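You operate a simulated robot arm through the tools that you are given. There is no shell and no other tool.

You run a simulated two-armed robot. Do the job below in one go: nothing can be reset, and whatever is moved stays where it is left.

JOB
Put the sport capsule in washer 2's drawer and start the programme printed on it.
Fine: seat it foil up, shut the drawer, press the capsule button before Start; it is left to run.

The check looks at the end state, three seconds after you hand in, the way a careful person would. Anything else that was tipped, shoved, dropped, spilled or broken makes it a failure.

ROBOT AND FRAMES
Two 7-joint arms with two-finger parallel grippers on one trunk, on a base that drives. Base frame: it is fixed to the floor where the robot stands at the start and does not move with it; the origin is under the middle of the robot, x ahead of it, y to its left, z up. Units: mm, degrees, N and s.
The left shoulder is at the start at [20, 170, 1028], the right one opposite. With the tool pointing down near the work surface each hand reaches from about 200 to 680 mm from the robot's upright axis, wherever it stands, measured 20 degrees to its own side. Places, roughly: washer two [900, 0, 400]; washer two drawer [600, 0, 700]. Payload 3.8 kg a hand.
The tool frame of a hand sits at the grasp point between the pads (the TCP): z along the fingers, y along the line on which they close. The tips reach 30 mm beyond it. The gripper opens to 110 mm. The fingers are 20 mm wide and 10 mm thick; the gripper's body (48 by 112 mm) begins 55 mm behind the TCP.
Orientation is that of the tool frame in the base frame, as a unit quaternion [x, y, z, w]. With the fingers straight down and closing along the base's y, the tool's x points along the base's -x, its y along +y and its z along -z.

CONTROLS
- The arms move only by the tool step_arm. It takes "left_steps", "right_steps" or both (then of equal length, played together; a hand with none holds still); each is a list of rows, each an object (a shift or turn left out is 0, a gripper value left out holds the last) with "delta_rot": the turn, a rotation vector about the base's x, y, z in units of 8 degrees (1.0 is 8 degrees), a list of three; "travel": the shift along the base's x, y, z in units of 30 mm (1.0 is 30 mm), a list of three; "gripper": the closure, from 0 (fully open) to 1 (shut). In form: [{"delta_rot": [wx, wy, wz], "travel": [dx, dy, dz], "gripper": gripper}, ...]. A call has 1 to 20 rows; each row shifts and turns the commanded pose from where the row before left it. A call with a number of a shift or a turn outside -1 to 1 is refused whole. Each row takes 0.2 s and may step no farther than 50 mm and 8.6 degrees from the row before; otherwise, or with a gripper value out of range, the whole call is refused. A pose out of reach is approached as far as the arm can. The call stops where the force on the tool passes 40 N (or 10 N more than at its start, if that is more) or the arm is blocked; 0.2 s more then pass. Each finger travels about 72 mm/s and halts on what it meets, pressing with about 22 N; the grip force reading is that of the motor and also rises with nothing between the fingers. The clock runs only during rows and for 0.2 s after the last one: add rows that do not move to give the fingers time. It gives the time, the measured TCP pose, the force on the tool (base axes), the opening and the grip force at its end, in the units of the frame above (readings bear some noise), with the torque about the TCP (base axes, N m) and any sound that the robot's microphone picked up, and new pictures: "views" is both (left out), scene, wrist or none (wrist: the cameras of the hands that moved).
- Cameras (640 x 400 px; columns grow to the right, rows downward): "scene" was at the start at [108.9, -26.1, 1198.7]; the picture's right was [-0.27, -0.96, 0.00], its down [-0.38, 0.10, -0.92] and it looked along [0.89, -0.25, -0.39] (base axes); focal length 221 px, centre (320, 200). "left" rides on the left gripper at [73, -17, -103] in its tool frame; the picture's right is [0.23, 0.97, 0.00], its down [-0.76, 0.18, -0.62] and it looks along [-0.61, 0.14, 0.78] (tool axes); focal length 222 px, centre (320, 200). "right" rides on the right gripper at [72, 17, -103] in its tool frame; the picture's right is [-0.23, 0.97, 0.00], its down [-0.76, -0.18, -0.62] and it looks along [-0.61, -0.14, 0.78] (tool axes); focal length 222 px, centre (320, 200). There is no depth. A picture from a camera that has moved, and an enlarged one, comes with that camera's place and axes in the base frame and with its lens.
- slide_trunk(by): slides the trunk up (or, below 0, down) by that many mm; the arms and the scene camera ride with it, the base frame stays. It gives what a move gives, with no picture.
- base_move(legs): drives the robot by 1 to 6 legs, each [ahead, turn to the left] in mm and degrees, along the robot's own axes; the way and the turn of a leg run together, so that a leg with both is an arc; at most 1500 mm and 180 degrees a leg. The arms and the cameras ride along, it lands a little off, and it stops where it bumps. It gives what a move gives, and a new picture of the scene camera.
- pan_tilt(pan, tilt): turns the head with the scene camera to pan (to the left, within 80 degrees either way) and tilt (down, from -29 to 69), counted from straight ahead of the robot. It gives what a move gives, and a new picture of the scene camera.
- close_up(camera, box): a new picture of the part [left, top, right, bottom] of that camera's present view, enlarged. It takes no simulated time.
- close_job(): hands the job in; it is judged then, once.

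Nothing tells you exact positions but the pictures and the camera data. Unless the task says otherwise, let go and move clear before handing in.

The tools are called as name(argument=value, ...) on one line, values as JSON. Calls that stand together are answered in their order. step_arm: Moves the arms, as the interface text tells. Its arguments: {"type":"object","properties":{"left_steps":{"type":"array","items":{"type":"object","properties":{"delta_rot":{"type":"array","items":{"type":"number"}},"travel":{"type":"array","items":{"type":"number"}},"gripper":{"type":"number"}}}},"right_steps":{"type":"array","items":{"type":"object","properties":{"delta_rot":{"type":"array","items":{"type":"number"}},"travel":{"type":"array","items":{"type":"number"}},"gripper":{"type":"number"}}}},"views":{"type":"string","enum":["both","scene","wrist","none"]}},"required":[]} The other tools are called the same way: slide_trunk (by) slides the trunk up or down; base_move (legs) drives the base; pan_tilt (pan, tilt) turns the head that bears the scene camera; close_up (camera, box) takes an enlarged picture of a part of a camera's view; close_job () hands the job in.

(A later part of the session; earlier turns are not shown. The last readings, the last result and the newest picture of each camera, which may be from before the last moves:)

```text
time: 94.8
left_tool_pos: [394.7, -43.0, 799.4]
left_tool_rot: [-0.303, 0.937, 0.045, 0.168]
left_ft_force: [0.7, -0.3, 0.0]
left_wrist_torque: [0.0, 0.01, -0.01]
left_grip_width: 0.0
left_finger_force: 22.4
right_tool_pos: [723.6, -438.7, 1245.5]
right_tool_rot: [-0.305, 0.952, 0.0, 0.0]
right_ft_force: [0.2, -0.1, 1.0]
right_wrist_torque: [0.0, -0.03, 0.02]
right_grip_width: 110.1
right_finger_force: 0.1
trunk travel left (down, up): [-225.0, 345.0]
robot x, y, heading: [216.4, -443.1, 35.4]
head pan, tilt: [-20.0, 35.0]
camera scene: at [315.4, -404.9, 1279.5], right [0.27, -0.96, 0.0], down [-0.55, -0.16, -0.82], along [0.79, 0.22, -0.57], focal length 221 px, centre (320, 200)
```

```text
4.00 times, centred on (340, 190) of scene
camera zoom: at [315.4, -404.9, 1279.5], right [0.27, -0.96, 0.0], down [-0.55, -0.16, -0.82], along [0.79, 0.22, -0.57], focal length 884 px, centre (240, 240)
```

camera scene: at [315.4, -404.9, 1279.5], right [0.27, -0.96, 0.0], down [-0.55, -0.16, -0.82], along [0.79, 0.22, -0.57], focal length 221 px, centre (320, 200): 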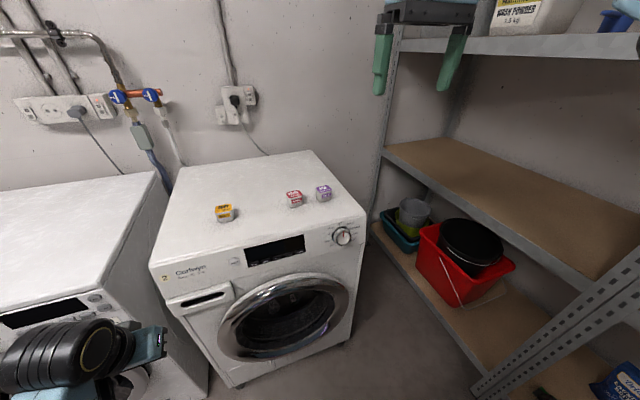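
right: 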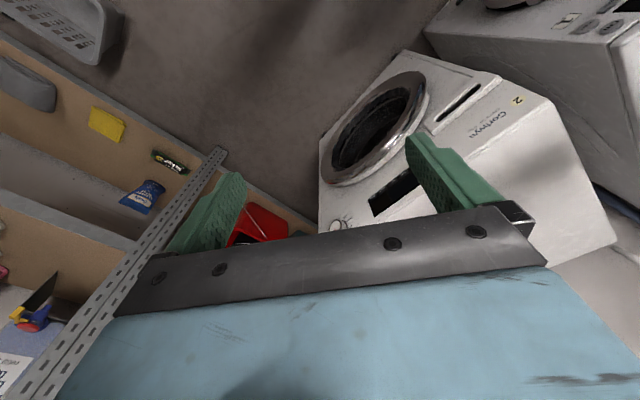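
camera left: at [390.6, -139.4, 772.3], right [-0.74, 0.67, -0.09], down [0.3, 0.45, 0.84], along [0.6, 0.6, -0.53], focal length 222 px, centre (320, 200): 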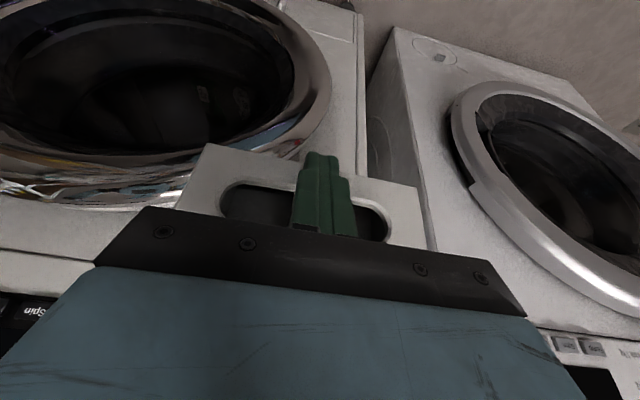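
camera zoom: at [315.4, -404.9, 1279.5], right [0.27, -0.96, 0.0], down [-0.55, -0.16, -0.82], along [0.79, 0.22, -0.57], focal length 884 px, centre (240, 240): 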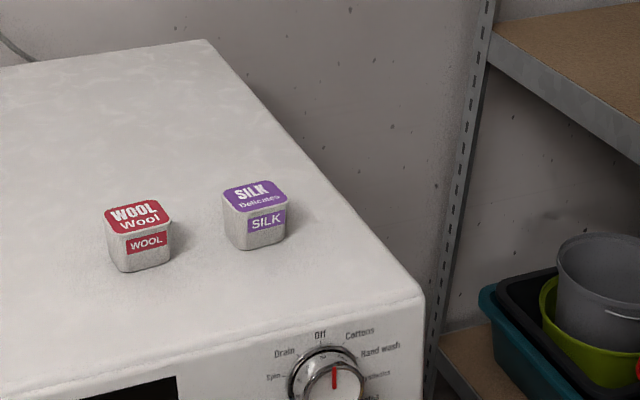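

close_up(camera="scene", box=[302, 211, 382, 261])

close_up(camera="scene", box=[222, 221, 318, 281])

```text
8.00 times, centred on (342, 236) of scene
camera zoom: at [315.4, -404.9, 1279.5], right [0.27, -0.96, 0.0], down [-0.55, -0.16, -0.82], along [0.79, 0.22, -0.57], focal length 1769 px, centre (144, -88)
```

zoom: 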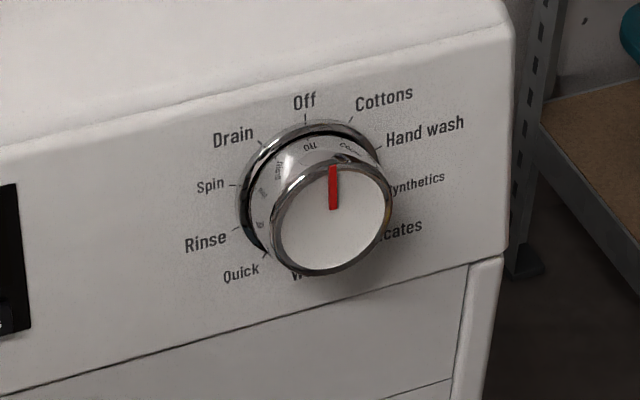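

```text
6.67 times, centred on (270, 251) of scene
camera zoom: at [315.4, -404.9, 1279.5], right [0.27, -0.96, 0.0], down [-0.55, -0.16, -0.82], along [0.79, 0.22, -0.57], focal length 1474 px, centre (653, -140)
```

zoom: 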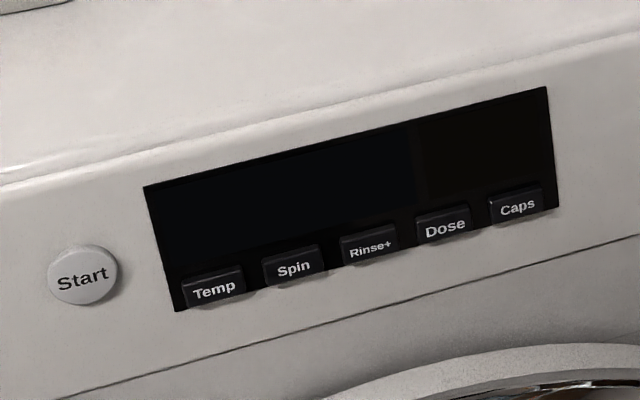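

The dial's axis is at about R0 [–, -268, 797], knob face X≈448, about 45 mm across. Clockwise from Off the order is Cottons, Hand wash, Synthetics, so the turn is 108°. I'll bring the right hand down and level in front of it.

step_arm(right_steps=[{"travel": [0, 0, -1]}, {"travel": [0, 0, -1]}, {"travel": [0, 0, -1]}, {"travel": [0, 0, -1]}, {"travel": [0, 0, -1]}, {"travel": [0, 0, -1]}, {"travel": [0, 0, -1]}, {"travel": [0, 0, -1]}, {"travel": [0, 0, -1]}, {}], views="none")

step_arm(right_steps=[{"delta_rot": [0.551, -0.758, 0], "travel": [0.021, 0.12, -0.49]}, {"delta_rot": [0.551, -0.758, 0], "travel": [0.021, 0.12, -0.49]}, {"delta_rot": [0.551, -0.758, 0], "travel": [0.021, 0.12, -0.49]}, {"delta_rot": [0.551, -0.758, 0], "travel": [0.021, 0.12, -0.49]}, {"delta_rot": [0.551, -0.758, 0], "travel": [0.021, 0.12, -0.49]}, {"delta_rot": [0.551, -0.758, 0], "travel": [0.021, 0.12, -0.49]}, {"delta_rot": [0.551, -0.758, 0], "travel": [0.021, 0.12, -0.49]}, {"delta_rot": [0.551, -0.758, 0], "travel": [0.021, 0.12, -0.49]}, {"delta_rot": [0.551, -0.758, 0], "travel": [0.021, 0.12, -0.49]}, {"delta_rot": [0.551, -0.758, 0], "travel": [0.021, 0.12, -0.49]}, {"delta_rot": [0.551, -0.758, 0], "travel": [0.021, 0.12, -0.49]}, {"delta_rot": [0.551, -0.758, 0], "travel": [0.021, 0.12, -0.49]}, {}])

```text
time: 97.0
left_tool_pos: [397.0, -42.2, 798.2]
left_tool_rot: [-0.303, 0.937, 0.046, 0.168]
left_ft_force: [0.5, -1.1, -0.6]
left_wrist_torque: [0.0, 0.0, 0.01]
left_grip_width: 0.2
left_finger_force: 22.2
right_tool_pos: [721.3, -439.3, 976.8]
right_tool_rot: [-0.306, 0.952, 0.0, 0.0]
right_ft_force: [1.1, 0.1, 0.4]
right_wrist_torque: [-0.02, -0.01, -0.01]
right_grip_width: 110.2
right_finger_force: 0.1
trunk travel left (down, up): [-225.0, 345.0]
robot x, y, heading: [218.6, -438.4, 35.6]
head pan, tilt: [-20.0, 35.0]
```

```text
time: 99.8
left_tool_pos: [395.8, -42.2, 799.0]
left_tool_rot: [-0.303, 0.937, 0.047, 0.168]
left_ft_force: [-0.3, -0.3, -0.3]
left_wrist_torque: [0.0, 0.02, -0.01]
left_grip_width: 0.0
left_finger_force: 22.2
right_tool_pos: [728.6, -414.6, 880.8]
right_tool_rot: [-0.279, 0.867, 0.13, 0.392]
right_ft_force: [0.3, -0.3, 0.3]
right_wrist_torque: [-0.02, 0.01, -0.01]
right_grip_width: 110.0
right_finger_force: 0.1
right hand out of reach, approached as far as the arm can: row 7, 8, 9, 10, 11, 12
trunk travel left (down, up): [-225.0, 345.0]
robot x, y, heading: [215.6, -439.7, 35.8]
head pan, tilt: [-20.0, 35.0]
camera scene: at [315.4, -405.0, 1279.6], right [0.27, -0.96, 0.0], down [-0.55, -0.16, -0.82], along [0.79, 0.22, -0.57], focal length 221 px, centre (320, 200)
camera right: at [617.3, -475.2, 895.6], right [-0.45, 0.88, 0.18], down [0.13, -0.13, 0.98], along [0.88, 0.46, -0.06], focal length 222 px, centre (320, 200)
```

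scene: 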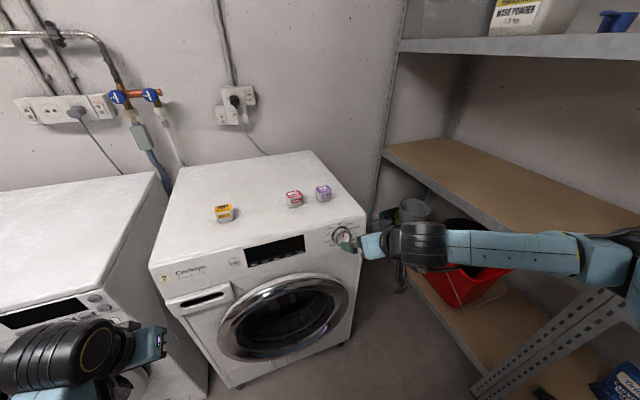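
right: 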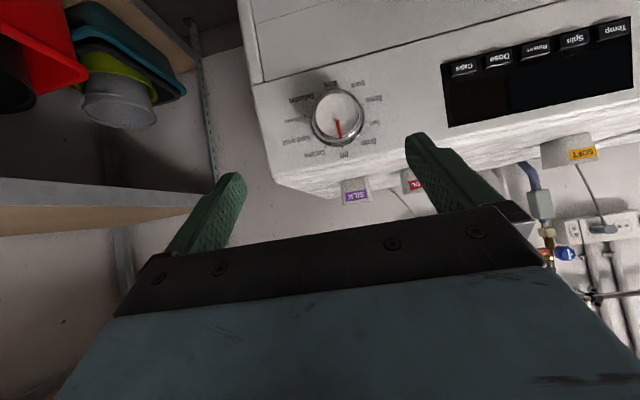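

The right wrist hit a limit while pitching. Following what worked on the left arm (mirrored), I'll roll about the finger axis first and then finish levelling.

step_arm(right_steps=[{"delta_rot": [0.57, 0.414, -0.618]}, {"delta_rot": [0.57, 0.414, -0.618]}, {"delta_rot": [0.57, 0.414, -0.618]}, {"delta_rot": [0.57, 0.414, -0.618]}, {"delta_rot": [0.57, 0.414, -0.618]}, {"delta_rot": [0.57, 0.414, -0.618]}, {}], views="none")

step_arm(right_steps=[{"delta_rot": [0.551, -0.758, 0]}, {"delta_rot": [0.551, -0.758, 0]}, {"delta_rot": [0.551, -0.758, 0]}, {}])

```text
time: 101.4
left_tool_pos: [395.4, -41.5, 797.6]
left_tool_rot: [-0.303, 0.937, 0.046, 0.168]
left_ft_force: [-0.4, 0.7, 0.0]
left_wrist_torque: [0.03, -0.04, -0.02]
left_grip_width: 0.1
left_finger_force: 22.1
right_tool_pos: [728.3, -417.9, 882.3]
right_tool_rot: [0.075, 0.908, 0.269, 0.313]
right_ft_force: [-0.4, -0.5, 1.3]
right_wrist_torque: [0.02, 0.01, -0.01]
right_grip_width: 109.8
right_finger_force: 0.0
trunk travel left (down, up): [-225.0, 345.0]
robot x, y, heading: [217.8, -439.4, 35.7]
head pan, tilt: [-20.0, 35.0]
```

```text
time: 102.4
left_tool_pos: [396.1, -42.4, 798.2]
left_tool_rot: [-0.303, 0.937, 0.046, 0.167]
left_ft_force: [0.3, -0.1, -1.0]
left_wrist_torque: [0.03, 0.01, 0.0]
left_grip_width: 0.0
left_finger_force: 22.1
right_tool_pos: [729.4, -418.3, 882.6]
right_tool_rot: [0.073, 0.907, 0.27, 0.314]
right_ft_force: [-1.0, -1.1, 0.4]
right_wrist_torque: [-0.01, -0.04, 0.0]
right_grip_width: 109.9
right_finger_force: 0.0
right hand out of reach, approached as far as the arm can: row 1, 2, 3
trunk travel left (down, up): [-225.0, 345.0]
robot x, y, heading: [216.3, -440.8, 36.1]
head pan, tilt: [-20.0, 35.0]
camera scene: at [315.4, -405.0, 1279.6], right [0.27, -0.96, 0.0], down [-0.55, -0.16, -0.82], along [0.79, 0.22, -0.57], focal length 221 px, centre (320, 200)
camera right: at [609.0, -427.8, 921.0], right [0.15, 0.75, 0.64], down [0.23, -0.66, 0.72], along [0.96, 0.04, -0.27], focal length 222 px, centre (320, 200)
```

scene: 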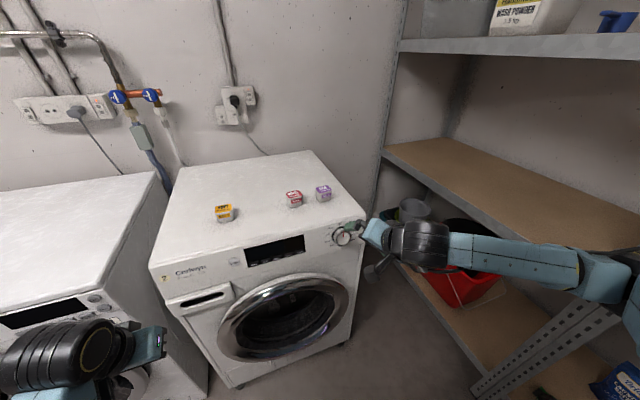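
right: 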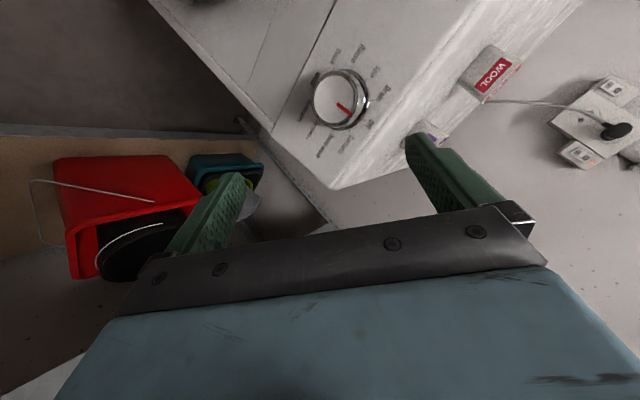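

The right arm is awkward with the dial so far outboard. Turning the base 25° to the right in place brings the dial in front of the right shoulder, so I'll do that.

base_move(legs=[[0, -25]])

pan_tilt(pan=5, tilt=40)

```text
time: 104.0
left_tool_pos: [541.9, -150.2, 797.8]
left_tool_rot: [-0.1, 0.98, 0.01, 0.174]
left_ft_force: [-0.6, -0.3, 0.2]
left_wrist_torque: [-0.01, 0.01, -0.01]
left_grip_width: 0.1
left_finger_force: 21.9
right_tool_pos: [693.2, -628.5, 883.2]
right_tool_rot: [0.262, 0.873, 0.197, 0.363]
right_ft_force: [0.2, -0.8, -0.2]
right_wrist_torque: [0.0, 0.04, -0.02]
right_grip_width: 110.0
right_finger_force: 0.0
trunk travel left (down, up): [-225.0, 345.0]
robot x, y, heading: [218.5, -437.7, 11.7]
head pan, tilt: [-20.0, 35.0]
camera scene: at [321.3, -449.8, 1279.6], right [-0.14, -0.99, 0.0], down [-0.57, 0.08, -0.82], along [0.81, -0.12, -0.57], focal length 221 px, centre (320, 200)
```

scene: 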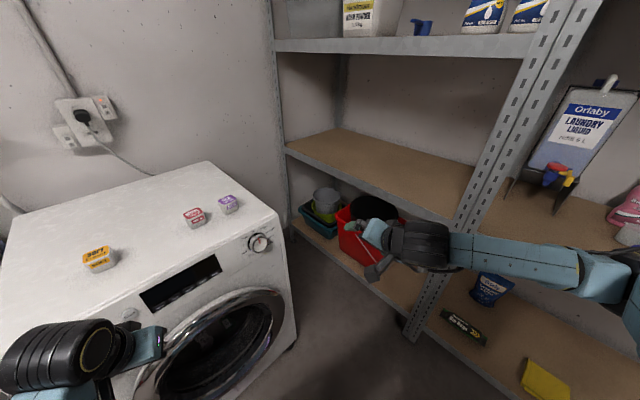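

```text
time: 104.9
left_tool_pos: [542.3, -151.3, 798.5]
left_tool_rot: [-0.101, 0.98, 0.01, 0.173]
left_ft_force: [0.4, 0.5, 0.7]
left_wrist_torque: [0.01, 0.01, -0.02]
left_grip_width: 0.0
left_finger_force: 22.0
right_tool_pos: [693.4, -628.3, 881.9]
right_tool_rot: [0.261, 0.872, 0.199, 0.362]
right_ft_force: [-0.4, 0.5, 0.0]
right_wrist_torque: [0.01, -0.02, 0.02]
right_grip_width: 110.0
right_finger_force: 0.1
trunk travel left (down, up): [-225.0, 345.0]
robot x, y, heading: [219.3, -437.0, 11.8]
head pan, tilt: [5.0, 40.0]
camera scene: at [315.6, -412.6, 1272.0], right [0.29, -0.96, 0.0], down [-0.62, -0.18, -0.77], along [0.73, 0.22, -0.64], focal length 221 px, centre (320, 200)
```

scene: 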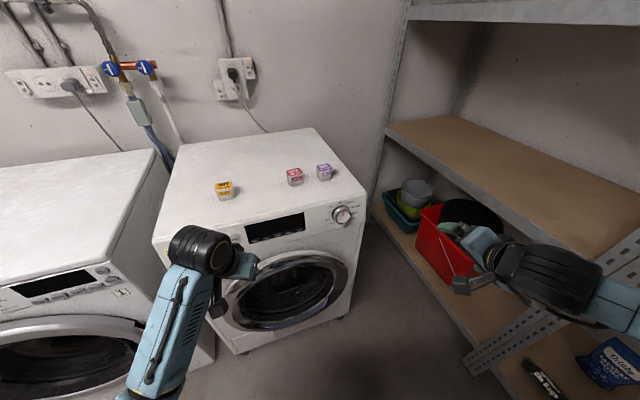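

Now I'll bring the right hand in front of the dial, yawing it back to face the panel, and try levelling it.

step_arm(right_steps=[{"travel": [0.14, 0.866, -0.1]}, {"travel": [0.14, 0.866, -0.1]}, {"travel": [0.14, 0.866, -0.3]}, {"travel": [0.14, 0.866, -0.3]}, {"delta_rot": [0, 0, 1], "travel": [0.14, 0.866, -0.3]}, {"delta_rot": [0, 0, 1], "travel": [0.14, 0.866, -0.3]}, {"delta_rot": [0, 0, 1], "travel": [0.14, 0.866, -0.4]}, {"travel": [0.14, 0.866, -0.5]}, {"travel": [0.14, 0.866, -0.5]}, {}], views="none")

step_arm(right_steps=[{"delta_rot": [0.551, -0.758, 0]}, {"delta_rot": [0.551, -0.758, 0]}, {"delta_rot": [0.551, -0.758, 0]}, {"delta_rot": [0.551, -0.758, 0]}, {"delta_rot": [0.551, -0.758, 0]}, {}])

```text
time: 107.1
left_tool_pos: [542.3, -149.1, 799.6]
left_tool_rot: [-0.101, 0.98, 0.01, 0.174]
left_ft_force: [0.1, 0.0, 0.2]
left_wrist_torque: [0.02, 0.0, 0.03]
left_grip_width: 0.2
left_finger_force: 21.5
right_tool_pos: [734.0, -393.1, 798.3]
right_tool_rot: [0.074, 0.908, 0.269, 0.313]
right_ft_force: [-0.4, 0.5, -0.3]
right_wrist_torque: [-0.02, 0.03, 0.0]
right_grip_width: 110.0
right_finger_force: 0.0
trunk travel left (down, up): [-225.0, 345.0]
robot x, y, heading: [209.2, -440.0, 11.9]
head pan, tilt: [5.0, 40.0]
```

```text
time: 108.5
left_tool_pos: [541.4, -151.6, 798.4]
left_tool_rot: [-0.101, 0.979, 0.01, 0.174]
left_ft_force: [-0.3, -0.1, 0.5]
left_wrist_torque: [0.01, 0.03, 0.02]
left_grip_width: 0.1
left_finger_force: 21.9
right_tool_pos: [733.6, -396.4, 809.5]
right_tool_rot: [0.055, 0.891, 0.313, 0.325]
right_ft_force: [0.3, -0.7, -0.4]
right_wrist_torque: [-0.01, -0.05, 0.04]
right_grip_width: 110.2
right_finger_force: 0.0
right hand out of reach, approached as far as the arm can: row 1, 2, 3, 4, 5
trunk travel left (down, up): [-225.0, 345.0]
robot x, y, heading: [216.4, -441.0, 11.8]
head pan, tilt: [5.0, 40.0]
camera scene: at [315.3, -412.5, 1272.1], right [0.29, -0.96, 0.0], down [-0.62, -0.18, -0.77], along [0.73, 0.22, -0.64], focal length 221 px, centre (320, 200)
camera right: at [612.0, -417.0, 842.0], right [0.08, 0.71, 0.7], down [0.23, -0.7, 0.68], along [0.97, 0.11, -0.22], focal length 222 px, centre (320, 200)
```

scene: 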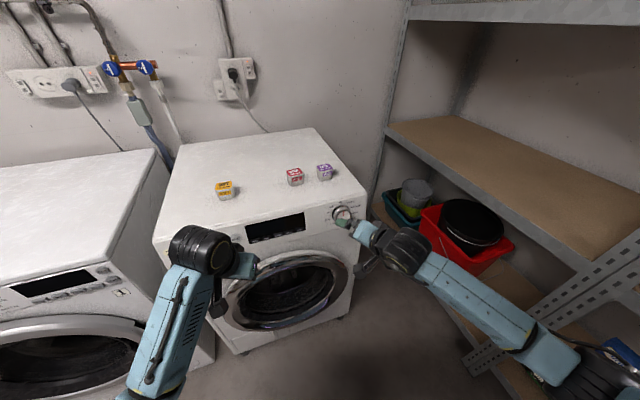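
right: 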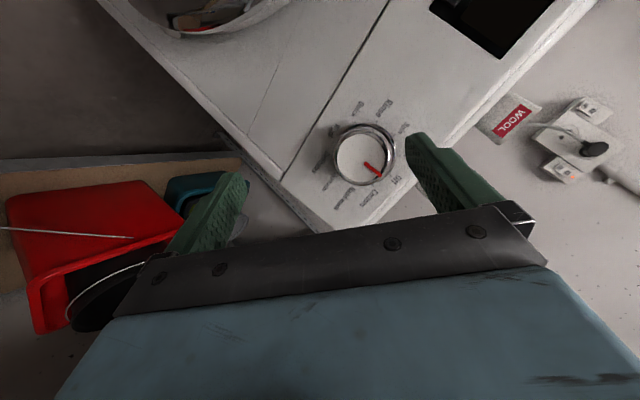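

Pitching is still blocked because this elbow has settled outward. I'll raise the hand back up to tool-down, and then level it while descending, which is the way that worked for the left arm.

step_arm(right_steps=[{"delta_rot": [-0.551, 0.758, 0], "travel": [-0.2, -0.1, 1]}, {"delta_rot": [-0.551, 0.758, 0], "travel": [0, 0, 1]}, {"delta_rot": [-0.551, 0.758, 0], "travel": [0, 0, 1]}, {"delta_rot": [-0.551, 0.758, 0], "travel": [0, 0, 1]}, {"delta_rot": [-0.551, 0.758, 0], "travel": [0, 0, 1]}, {"delta_rot": [-0.551, 0.758, 0], "travel": [0, 0, 1]}, {"delta_rot": [-0.551, 0.758, 0], "travel": [0, 0, 1]}, {"travel": [0, 0, 1]}, {"travel": [0, 0, 1]}, {"travel": [0, 0, 1]}, {"travel": [0, 0, 1]}, {"travel": [0, 0, 1]}, {"travel": [0, 0, 1]}, {}])

```text
time: 111.5
left_tool_pos: [542.0, -150.1, 798.1]
left_tool_rot: [-0.1, 0.98, 0.009, 0.174]
left_ft_force: [-0.6, 0.1, 0.6]
left_wrist_torque: [-0.03, 0.0, -0.02]
left_grip_width: 0.0
left_finger_force: 22.1
right_tool_pos: [727.3, -401.2, 1200.7]
right_tool_rot: [0.077, 0.997, 0.029, -0.013]
right_ft_force: [-0.7, -0.2, 0.1]
right_wrist_torque: [0.04, 0.0, 0.0]
right_grip_width: 110.0
right_finger_force: 0.1
trunk travel left (down, up): [-225.0, 345.0]
robot x, y, heading: [220.1, -442.2, 11.6]
head pan, tilt: [5.0, 40.0]
camera scene: at [315.9, -412.6, 1272.0], right [0.29, -0.96, 0.0], down [-0.62, -0.18, -0.77], along [0.73, 0.22, -0.64], focal length 221 px, centre (320, 200)
camera right: at [661.6, -380.4, 1307.7], right [0.37, 0.93, 0.05], down [0.74, -0.33, 0.59], along [0.56, -0.18, -0.81], focal length 222 px, centre (320, 200)
```

scene: 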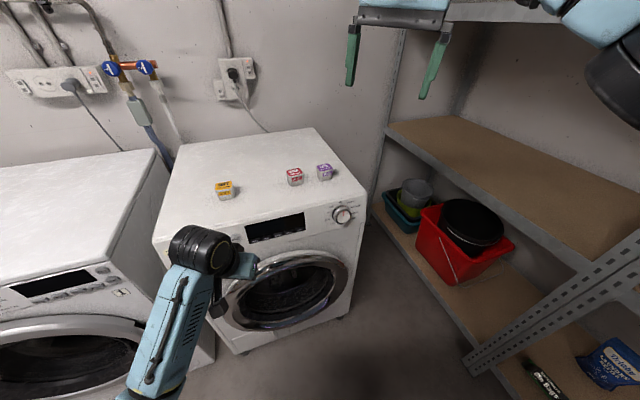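
right: 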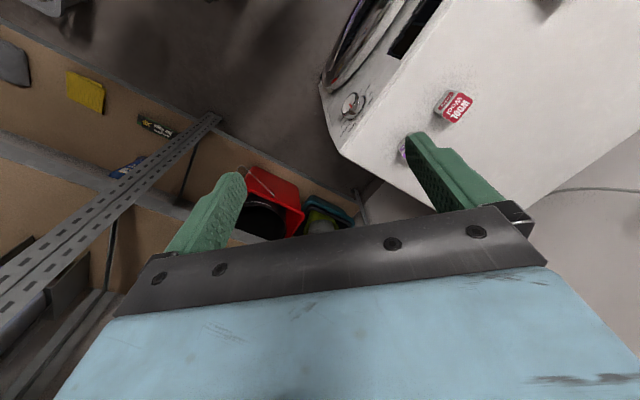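

Tool-down again at z=1200, in a posture mirroring the left arm's start. I'll now level it while pulling back and descending.

step_arm(right_steps=[{"delta_rot": [0.192, -0.918, 0], "travel": [-0.977, -0.33, -0.4]}, {"delta_rot": [0.192, -0.918, 0], "travel": [-0.977, -0.33, -0.4]}, {"delta_rot": [0.192, -0.918, 0], "travel": [-0.977, -0.33, -0.4]}, {"delta_rot": [0.192, -0.918, 0], "travel": [-0.977, -0.33, -0.4]}, {"delta_rot": [0.192, -0.918, 0], "travel": [-0.5, -0.4, -0.4]}, {"delta_rot": [0.192, -0.918, 0], "travel": [0.045, -0.5, -0.7]}, {"delta_rot": [0.192, -0.918, 0], "travel": [0.045, -0.5, -0.8]}, {"delta_rot": [0.192, -0.918, 0], "travel": [0.1, -0.3, -0.8]}, {"travel": [0.1, 0, -0.8]}, {}], views="none")

step_arm(right_steps=[{"delta_rot": [0.192, -0.918, 0], "travel": [0.17, -0.07, -0.6]}, {"delta_rot": [0.192, -0.918, 0], "travel": [0.17, -0.07, -0.6]}, {"delta_rot": [0.192, -0.918, 0], "travel": [0.17, -0.07, -0.6]}, {"delta_rot": [0.192, -0.918, 0], "travel": [0.17, -0.07, -0.6]}, {"travel": [0.17, -0.07, -0.6]}, {"travel": [0.17, -0.07, -0.6]}, {"travel": [0.17, -0.07, -0.6]}, {"travel": [0.17, -0.07, -0.6]}, {}])

```text
time: 113.7
left_tool_pos: [543.1, -151.3, 798.0]
left_tool_rot: [-0.101, 0.98, 0.01, 0.174]
left_ft_force: [-0.1, -0.2, 0.2]
left_wrist_torque: [0.02, 0.0, 0.03]
left_grip_width: 0.0
left_finger_force: 21.9
right_tool_pos: [631.1, -466.4, 1056.5]
right_tool_rot: [0.051, 0.866, 0.165, 0.469]
right_ft_force: [-0.1, -0.7, 0.0]
right_wrist_torque: [0.0, -0.01, 0.0]
right_grip_width: 110.0
right_finger_force: 0.0
right hand out of reach, approached as far as the arm can: row 7, 8
trunk travel left (down, up): [-225.0, 345.0]
robot x, y, heading: [212.0, -439.8, 11.8]
head pan, tilt: [5.0, 40.0]
```

```text
time: 115.7
left_tool_pos: [542.2, -151.0, 798.3]
left_tool_rot: [-0.1, 0.98, 0.01, 0.174]
left_ft_force: [-0.3, -0.9, -0.4]
left_wrist_torque: [0.0, 0.02, -0.04]
left_grip_width: 0.0
left_finger_force: 21.8
right_tool_pos: [632.4, -408.0, 957.6]
right_tool_rot: [0.033, 0.71, 0.217, 0.669]
right_ft_force: [0.7, 0.8, 0.0]
right_wrist_torque: [-0.02, 0.01, -0.01]
right_grip_width: 109.8
right_finger_force: 0.0
right hand out of reach, approached as far as the arm can: row 1, 2, 4, 5, 6, 7, 8
trunk travel left (down, up): [-225.0, 345.0]
robot x, y, heading: [212.7, -443.4, 11.9]
head pan, tilt: [5.0, 40.0]
camera scene: at [315.6, -412.5, 1272.0], right [0.29, -0.96, 0.0], down [-0.62, -0.18, -0.77], along [0.73, 0.22, -0.64], focal length 221 px, centre (320, 200)
camera right: at [522.7, -397.2, 894.9], right [-0.21, 0.8, 0.56], down [-0.48, -0.58, 0.66], along [0.85, -0.13, 0.51], focal length 222 px, centre (320, 200)
```

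scene: 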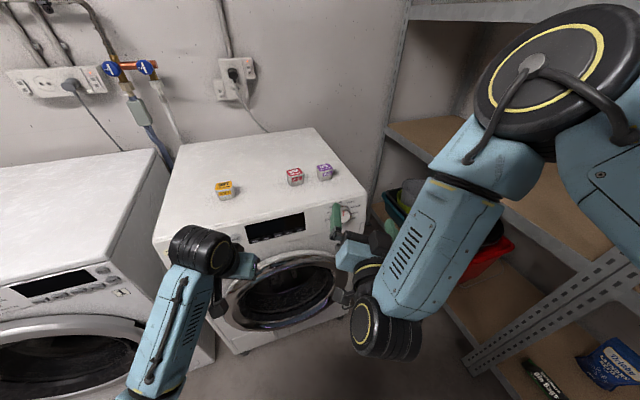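
right: 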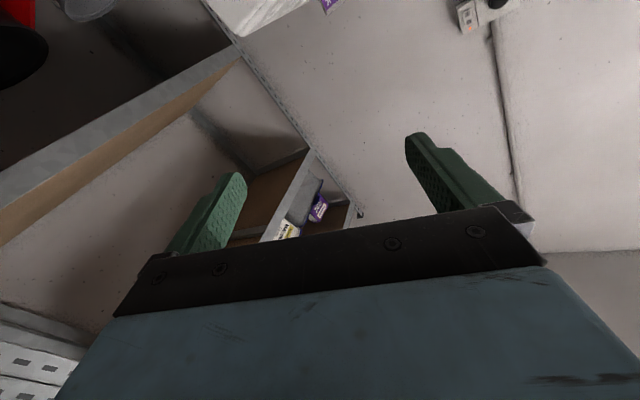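

The right hand is now level, with the elbow up. I'll raise the left hand a bit, then lower the trunk by 160 mm to bring the right hand to the dial's height.

step_arm(left_steps=[{"travel": [0, 0, 0.9]}, {"travel": [0, 0, 0.9]}, {"travel": [0, 0, 0.9]}, {"travel": [0, 0, 0.9]}, {}], views="none")

slide_trunk(by=-160)

step_arm(right_steps=[{"delta_rot": [0, 0, 0.86]}, {"delta_rot": [0, 0, 0.86]}, {"delta_rot": [0, 0, 0.86]}, {}])

```text
time: 116.9
left_tool_pos: [540.3, -149.8, 907.8]
left_tool_rot: [-0.101, 0.98, 0.011, 0.174]
left_ft_force: [-0.8, 0.5, 0.7]
left_wrist_torque: [0.04, 0.0, -0.03]
left_grip_width: 0.0
left_finger_force: 21.8
right_tool_pos: [632.8, -409.3, 956.7]
right_tool_rot: [0.033, 0.71, 0.217, 0.669]
right_ft_force: [0.5, 0.8, -0.4]
right_wrist_torque: [-0.02, 0.01, -0.02]
right_grip_width: 110.0
right_finger_force: 0.1
trunk travel left (down, up): [-225.0, 345.0]
robot x, y, heading: [212.8, -436.4, 11.8]
head pan, tilt: [5.0, 40.0]
```

```text
time: 118.7
left_tool_pos: [540.8, -148.6, 748.3]
left_tool_rot: [-0.101, 0.98, 0.011, 0.174]
left_ft_force: [0.1, -0.3, 0.7]
left_wrist_torque: [0.0, 0.0, 0.01]
left_grip_width: 0.0
left_finger_force: 21.6
right_tool_pos: [632.7, -409.4, 796.1]
right_tool_rot: [0.033, 0.71, 0.217, 0.669]
right_ft_force: [-0.2, 0.3, 0.4]
right_wrist_torque: [-0.03, 0.0, 0.0]
right_grip_width: 110.1
right_finger_force: 0.1
trunk travel left (down, up): [-65.0, 505.0]
robot x, y, heading: [215.0, -443.5, 11.7]
head pan, tilt: [5.0, 40.0]
```

```text
time: 119.7
left_tool_pos: [540.6, -149.1, 747.3]
left_tool_rot: [-0.1, 0.98, 0.011, 0.174]
left_ft_force: [-0.1, 1.1, -0.4]
left_wrist_torque: [-0.02, 0.01, 0.0]
left_grip_width: 0.0
left_finger_force: 21.8
right_tool_pos: [583.9, -359.5, 843.8]
right_tool_rot: [-0.076, 0.712, 0.323, 0.619]
right_ft_force: [-0.1, -0.2, -0.1]
right_wrist_torque: [0.02, 0.01, 0.01]
right_grip_width: 110.2
right_finger_force: 0.0
right hand out of reach, approached as far as the arm can: row 1, 2, 3
trunk travel left (down, up): [-65.0, 505.0]
robot x, y, heading: [216.5, -438.1, 11.8]
head pan, tilt: [5.0, 40.0]
camera scene: at [315.4, -412.3, 1112.0], right [0.29, -0.96, 0.0], down [-0.62, -0.18, -0.77], along [0.73, 0.22, -0.64], focal length 221 px, centre (320, 200)
camera right: at [474.3, -383.3, 784.8], right [-0.44, 0.69, 0.57], down [-0.26, -0.7, 0.66], along [0.86, 0.14, 0.49], focal length 222 px, centre (320, 200)
```

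scene: 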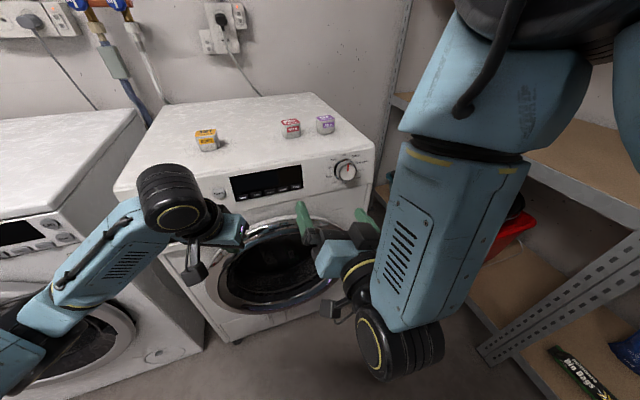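
right: 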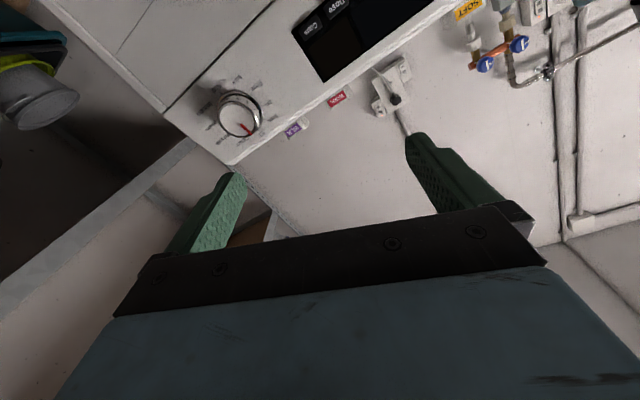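

The yaw pulled the wrist past its limit. It's better to shift the whole robot sideways so the dial is straight ahead of the right shoulder. I'll undo the yaw, raise the left hand, then sidestep about 190 mm to the right with in-place turns over floor I can see.

step_arm(right_steps=[{"delta_rot": [0, 0, -0.86]}, {"delta_rot": [0, 0, -0.86]}, {"delta_rot": [0, 0, -0.86]}, {}, {}], left_steps=[{"travel": [0, 0, 0.9]}, {"travel": [0, 0, 0.9]}, {"travel": [0, 0, 0.9]}, {"travel": [0, 0, 0.9]}, {}], views="none")

base_move(legs=[[0, -60]])

```text
time: 120.9
left_tool_pos: [542.9, -150.6, 852.8]
left_tool_rot: [-0.102, 0.98, 0.011, 0.173]
left_ft_force: [-0.1, 0.5, 0.5]
left_wrist_torque: [0.03, -0.02, -0.02]
left_grip_width: 0.0
left_finger_force: 21.5
right_tool_pos: [581.9, -355.8, 848.4]
right_tool_rot: [0.037, 0.71, 0.217, 0.669]
right_ft_force: [-0.6, 0.5, -0.5]
right_wrist_torque: [0.01, 0.01, 0.0]
right_grip_width: 110.0
right_finger_force: 0.1
trunk travel left (down, up): [-65.0, 505.0]
robot x, y, heading: [213.3, -439.1, 11.5]
head pan, tilt: [5.0, 40.0]
```

```text
time: 124.0
left_tool_pos: [630.0, -573.2, 852.9]
left_tool_rot: [0.395, 0.902, -0.076, 0.156]
left_ft_force: [1.0, -0.7, -0.3]
left_wrist_torque: [0.02, -0.02, -0.02]
left_grip_width: 0.3
left_finger_force: 22.0
right_tool_pos: [476.5, -711.5, 847.5]
right_tool_rot: [0.381, 0.6, -0.142, 0.689]
right_ft_force: [0.2, -0.3, -0.5]
right_wrist_torque: [0.01, 0.0, 0.03]
right_grip_width: 110.1
right_finger_force: 0.2
trunk travel left (down, up): [-65.0, 505.0]
robot x, y, heading: [213.3, -439.7, -47.5]
head pan, tilt: [5.0, 40.0]
camera scene: at [290.5, -514.0, 1112.0], right [-0.68, -0.74, 0.0], down [-0.47, 0.43, -0.77], along [0.57, -0.52, -0.64], focal length 221 px, centre (320, 200)
```

scene: 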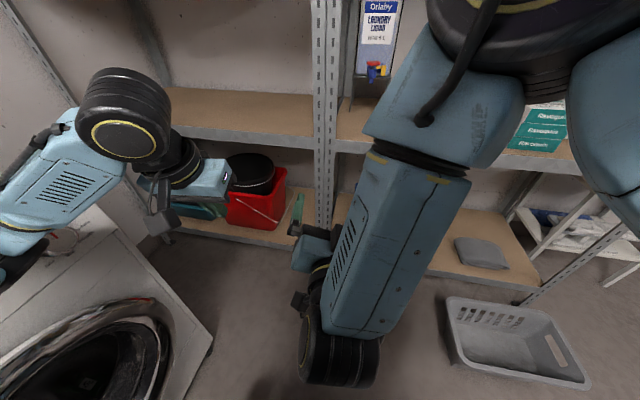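

There is clear floor ahead (a basket stands well off to the right). I'll drive 190 mm and turn back most of the way.

base_move(legs=[[190, 0], [0, 60]])

```text
time: 128.2
left_tool_pos: [661.0, -281.9, 852.8]
left_tool_rot: [-0.115, 0.978, 0.013, 0.172]
left_ft_force: [-0.7, -0.5, -0.6]
left_wrist_torque: [0.03, -0.01, 0.01]
left_grip_width: 0.0
left_finger_force: 21.9
right_tool_pos: [707.9, -482.8, 846.3]
right_tool_rot: [0.026, 0.711, 0.226, 0.666]
right_ft_force: [-0.9, 0.3, 0.3]
right_wrist_torque: [0.01, 0.01, 0.03]
right_grip_width: 110.0
right_finger_force: 0.1
trunk travel left (down, up): [-65.0, 505.0]
robot x, y, heading: [340.9, -579.2, 12.9]
head pan, tilt: [5.0, 40.0]
camera scene: at [441.4, -547.7, 1112.0], right [0.31, -0.95, 0.0], down [-0.61, -0.2, -0.77], along [0.73, 0.24, -0.64], focal length 221 px, centre (320, 200)
```

scene: 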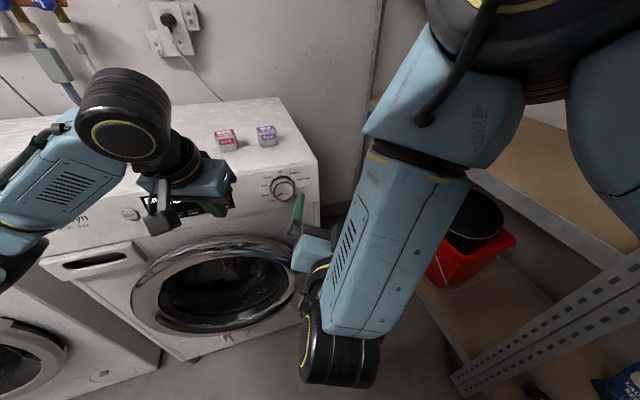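

Good. Now I'll turn the last 23° to face the panel squarely.

base_move(legs=[[0, 23.1]])

pan_tilt(pan=-5, tilt=35)

```text
time: 129.8
left_tool_pos: [516.7, -178.1, 852.9]
left_tool_rot: [-0.31, 0.935, 0.048, 0.167]
left_ft_force: [-0.1, 0.3, -0.2]
left_wrist_torque: [-0.01, -0.03, 0.03]
left_grip_width: 0.1
left_finger_force: 22.2
right_tool_pos: [638.7, -346.4, 847.4]
right_tool_rot: [-0.118, 0.701, 0.356, 0.606]
right_ft_force: [0.6, -0.4, -0.3]
right_wrist_torque: [-0.06, 0.03, 0.02]
right_grip_width: 110.1
right_finger_force: 0.1
trunk travel left (down, up): [-65.0, 505.0]
robot x, y, heading: [340.5, -577.2, 36.8]
head pan, tilt: [5.0, 40.0]
camera scene: at [420.5, -510.1, 1112.0], right [0.66, -0.75, 0.0], down [-0.48, -0.43, -0.77], along [0.57, 0.51, -0.64], focal length 221 px, centre (320, 200)
```

scene: 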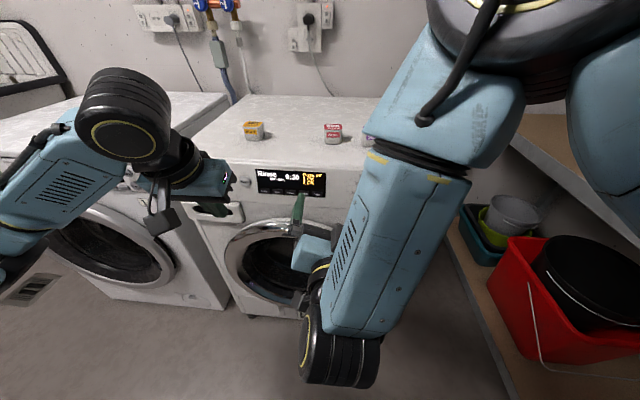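

```text
time: 130.5
left_tool_pos: [516.7, -178.0, 853.2]
left_tool_rot: [-0.31, 0.935, 0.048, 0.167]
left_ft_force: [0.1, -0.7, 0.4]
left_wrist_torque: [-0.01, -0.01, -0.02]
left_grip_width: 0.3
left_finger_force: 22.5
right_tool_pos: [638.5, -346.8, 847.7]
right_tool_rot: [-0.118, 0.701, 0.357, 0.606]
right_ft_force: [-0.2, -0.7, 0.1]
right_wrist_torque: [-0.02, 0.02, 0.0]
right_grip_width: 109.9
right_finger_force: 0.2
trunk travel left (down, up): [-65.0, 505.0]
robot x, y, heading: [340.9, -576.0, 36.7]
head pan, tilt: [-5.0, 35.0]
camera scene: at [432.0, -520.4, 1119.6], right [0.52, -0.85, 0.0], down [-0.49, -0.3, -0.82], along [0.7, 0.43, -0.57], focal length 221 px, centre (320, 200)
```

scene: 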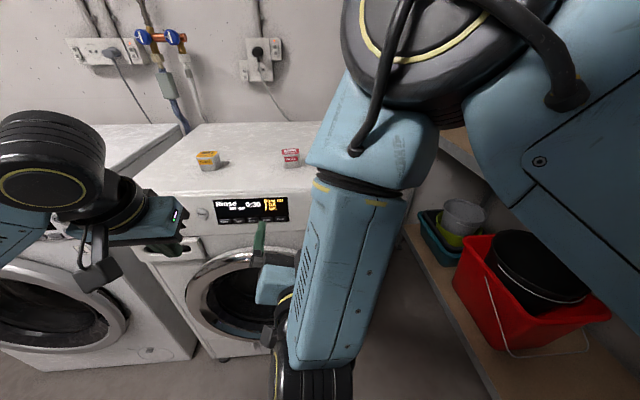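

The display has come on showing "Rinse 0:30", so the dial seems to have been moved during the sweep. I need to look closely.

close_up(camera="scene", box=[190, 180, 318, 260])

close_up(camera="right", box=[0, 0, 640, 400])

close_up(camera="left", box=[0, 0, 640, 400])

```text
5.00 times, centred on (254, 220) of scene
camera zoom: at [432.0, -520.4, 1119.6], right [0.52, -0.85, 0.0], down [-0.49, -0.3, -0.82], along [0.7, 0.43, -0.57], focal length 1106 px, centre (650, 100)
```

zoom: 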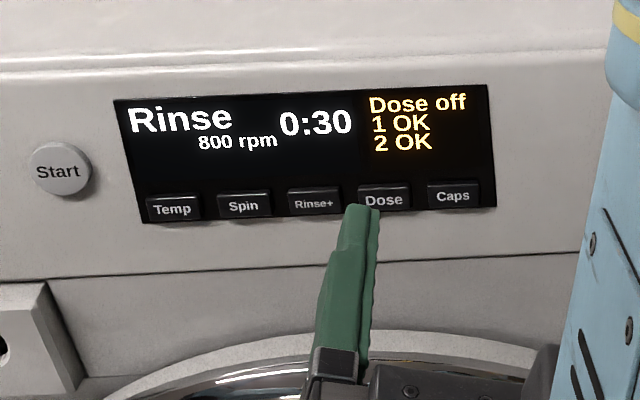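

```text
1.00 times, centred on (320, 200) of right (not enlarged: the box is as wide or as high as the picture)
camera zoom: at [533.3, -382.8, 786.0], right [-0.53, 0.64, 0.56], down [-0.19, -0.73, 0.66], along [0.83, 0.24, 0.51], focal length 222 px, centre (320, 200)
```

zoom: 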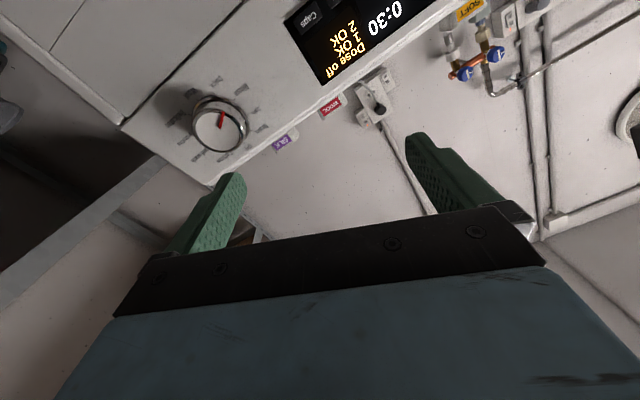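

```text
1.00 times, centred on (320, 200) of left (not enlarged: the box is as wide or as high as the picture)
camera zoom: at [442.6, -253.2, 924.6], right [-0.75, 0.65, -0.09], down [0.29, 0.45, 0.84], along [0.59, 0.61, -0.53], focal length 222 px, centre (320, 200)
```

zoom: 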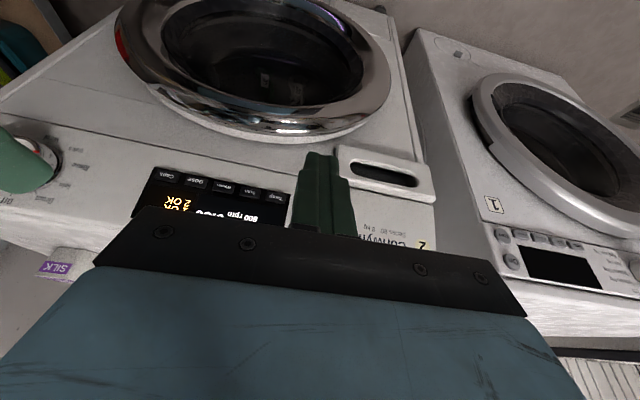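

The dial now reads Rinse (pointer at about -108°), so something nudged it during the sweep. Nothing else has moved, and it's still correctable. I'll bring the right hand in front of the dial and square it up.

step_arm(right_steps=[{"delta_rot": [0, 0, -0.51], "travel": [0.5, -0.28, -0.34]}, {"travel": [0.67, -0.28, -0.34]}, {"travel": [0.67, -0.28, -0.34]}, {"travel": [0.67, -0.28, -0.34]}, {"travel": [0.67, -0.28, -0.34]}, {}])

```text
time: 131.9
left_tool_pos: [516.2, -177.6, 853.3]
left_tool_rot: [-0.31, 0.935, 0.048, 0.167]
left_ft_force: [0.1, 0.1, -0.5]
left_wrist_torque: [-0.02, -0.01, -0.01]
left_grip_width: 0.0
left_finger_force: 22.6
right_tool_pos: [733.4, -386.5, 798.8]
right_tool_rot: [-0.092, 0.706, 0.334, 0.618]
right_ft_force: [0.7, 0.1, -0.3]
right_wrist_torque: [-0.03, -0.04, -0.01]
right_grip_width: 110.0
right_finger_force: 0.1
trunk travel left (down, up): [-65.0, 505.0]
robot x, y, heading: [343.4, -580.9, 36.6]
head pan, tilt: [-5.0, 35.0]
camera scene: at [432.2, -520.5, 1119.6], right [0.52, -0.85, 0.0], down [-0.49, -0.3, -0.82], along [0.7, 0.43, -0.57], focal length 221 px, centre (320, 200)
camera right: at [625.2, -415.3, 737.7], right [-0.48, 0.68, 0.56], down [-0.24, -0.71, 0.66], along [0.84, 0.18, 0.51], focal length 222 px, centre (320, 200)
```

scene: 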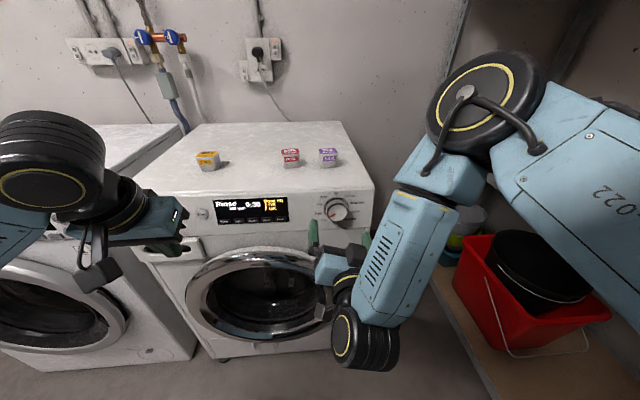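
right: 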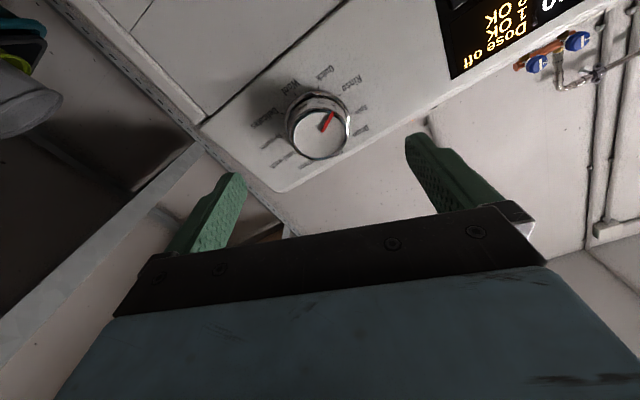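

The hand is square in front of the dial. I'll zoom in to verify the dial's state and centre.

close_up(camera="scene", box=[296, 180, 376, 230])

close_up(camera="right", box=[240, 60, 400, 180])

```text
8.00 times, centred on (336, 205) of scene
camera zoom: at [432.2, -520.5, 1119.6], right [0.52, -0.85, 0.0], down [-0.49, -0.3, -0.82], along [0.7, 0.43, -0.57], focal length 1769 px, centre (192, 160)
```

zoom: 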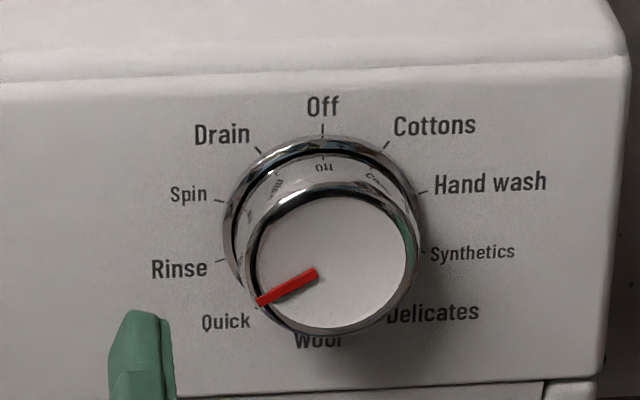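

```text
3.33 times, centred on (320, 120) of right
camera zoom: at [625.2, -415.3, 737.7], right [-0.48, 0.68, 0.56], down [-0.24, -0.71, 0.66], along [0.84, 0.18, 0.51], focal length 740 px, centre (320, 467)
```

zoom: 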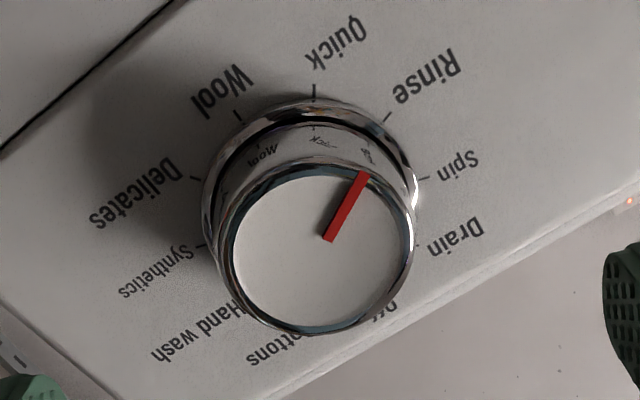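

All confirmed: ten positions 36° apart, pointer at Rinse, axis at R0 [Y -267, z 797], face X≈448. Synthetics is 144° counter-clockwise. I'll roll the hand to +50°, centre it and approach with open fingers.

step_arm(right_steps=[{"delta_rot": [0.733, 0.533, 0], "travel": [0.082, -0.113, -0.067]}, {"delta_rot": [0.733, 0.533, 0]}, {"delta_rot": [0.733, 0.533, 0]}, {"delta_rot": [0.733, 0.533, 0]}, {"travel": [0.405, 0.294, 0]}, {"travel": [0.405, 0.294, 0]}, {"travel": [0.405, 0.294, 0]}, {}])

close_up(camera="scene", box=[280, 165, 392, 235])

```text
time: 133.7
left_tool_pos: [516.6, -178.4, 854.1]
left_tool_rot: [-0.31, 0.935, 0.047, 0.167]
left_ft_force: [0.0, -0.2, 0.1]
left_wrist_torque: [0.01, -0.01, -0.03]
left_grip_width: 0.0
left_finger_force: 22.5
right_tool_pos: [757.2, -354.3, 803.8]
right_tool_rot: [0.087, 0.707, 0.478, 0.514]
right_ft_force: [0.3, 0.5, 0.3]
right_wrist_torque: [-0.01, -0.03, 0.01]
right_grip_width: 110.1
right_finger_force: 0.0
right hand out of reach, approached as far as the arm can: row 1, 5, 6, 7
trunk travel left (down, up): [-65.0, 505.0]
robot x, y, heading: [338.1, -578.0, 36.7]
head pan, tilt: [-5.0, 35.0]
camera scene: at [432.1, -520.4, 1119.6], right [0.52, -0.85, 0.0], down [-0.49, -0.3, -0.82], along [0.7, 0.43, -0.57], focal length 221 px, centre (320, 200)
camera right: at [635.0, -362.6, 771.6], right [-0.26, 0.37, 0.89], down [-0.09, -0.93, 0.36], along [0.96, 0.01, 0.27], focal length 222 px, centre (320, 200)
```

scene: 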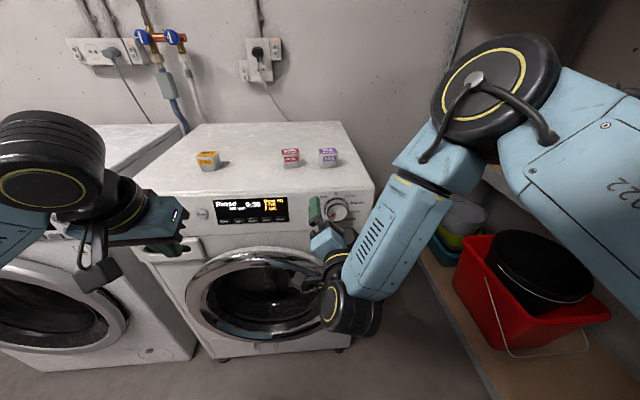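
right: 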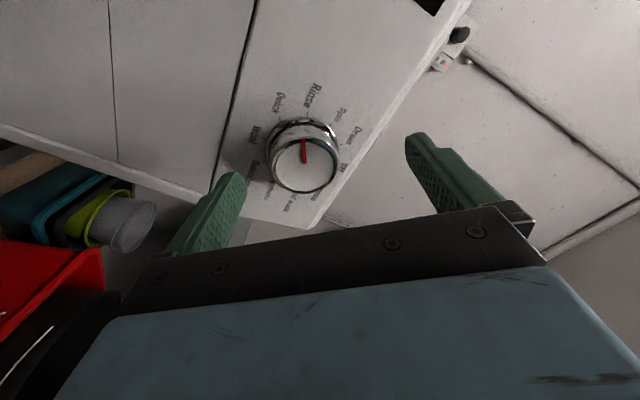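

```text
5.71 times, centred on (336, 200) of scene
camera zoom: at [432.1, -520.4, 1119.6], right [0.52, -0.85, 0.0], down [-0.49, -0.3, -0.82], along [0.7, 0.43, -0.57], focal length 1264 px, centre (229, 200)
```

zoom: 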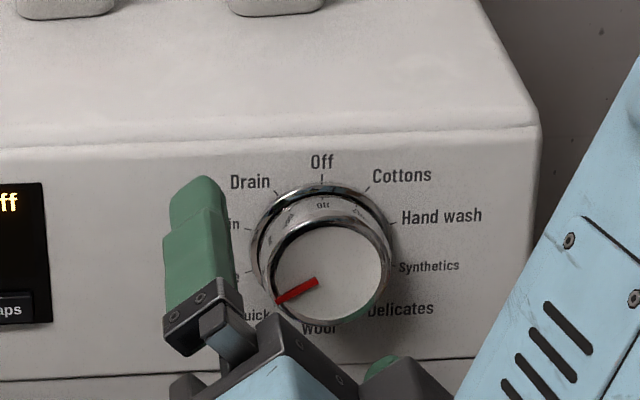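

The arm is folded too tightly here, so I'll back the base off 110 mm to give it room and then approach again.

base_move(legs=[[-110, 0]])

step_arm(right_steps=[{}, {}], views="none")

```text
time: 134.9
left_tool_pos: [430.1, -244.5, 853.5]
left_tool_rot: [-0.309, 0.935, 0.048, 0.168]
left_ft_force: [0.5, 0.2, -0.3]
left_wrist_torque: [0.01, 0.0, 0.0]
left_grip_width: 0.0
left_finger_force: 21.9
right_tool_pos: [670.3, -421.6, 803.1]
right_tool_rot: [0.086, 0.707, 0.477, 0.515]
right_ft_force: [-0.2, 0.8, -0.3]
right_wrist_torque: [0.0, -0.01, 0.0]
right_grip_width: 110.0
right_finger_force: 0.2
trunk travel left (down, up): [-65.0, 505.0]
robot x, y, heading: [252.1, -644.6, 36.3]
head pan, tilt: [-5.0, 35.0]
camera scene: at [343.5, -586.3, 1119.6], right [0.52, -0.85, 0.0], down [-0.49, -0.3, -0.82], along [0.7, 0.43, -0.57], focal length 221 px, centre (320, 200)
```

scene: 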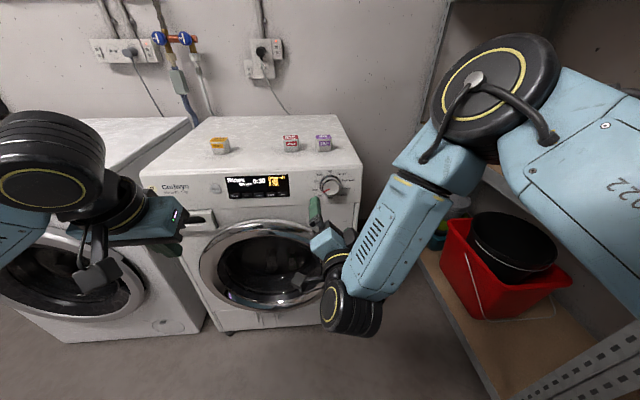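

```text
time: 135.5
left_tool_pos: [428.4, -244.4, 854.0]
left_tool_rot: [-0.309, 0.935, 0.047, 0.167]
left_ft_force: [0.3, 0.3, 0.0]
left_wrist_torque: [0.0, 0.02, 0.0]
left_grip_width: 0.2
left_finger_force: 22.2
right_tool_pos: [669.6, -420.2, 803.6]
right_tool_rot: [0.087, 0.706, 0.478, 0.515]
right_ft_force: [-0.1, -0.7, -0.4]
right_wrist_torque: [-0.01, -0.01, 0.04]
right_grip_width: 110.1
right_finger_force: 0.0
trunk travel left (down, up): [-65.0, 505.0]
robot x, y, heading: [248.9, -643.0, 36.6]
head pan, tilt: [-5.0, 35.0]
```

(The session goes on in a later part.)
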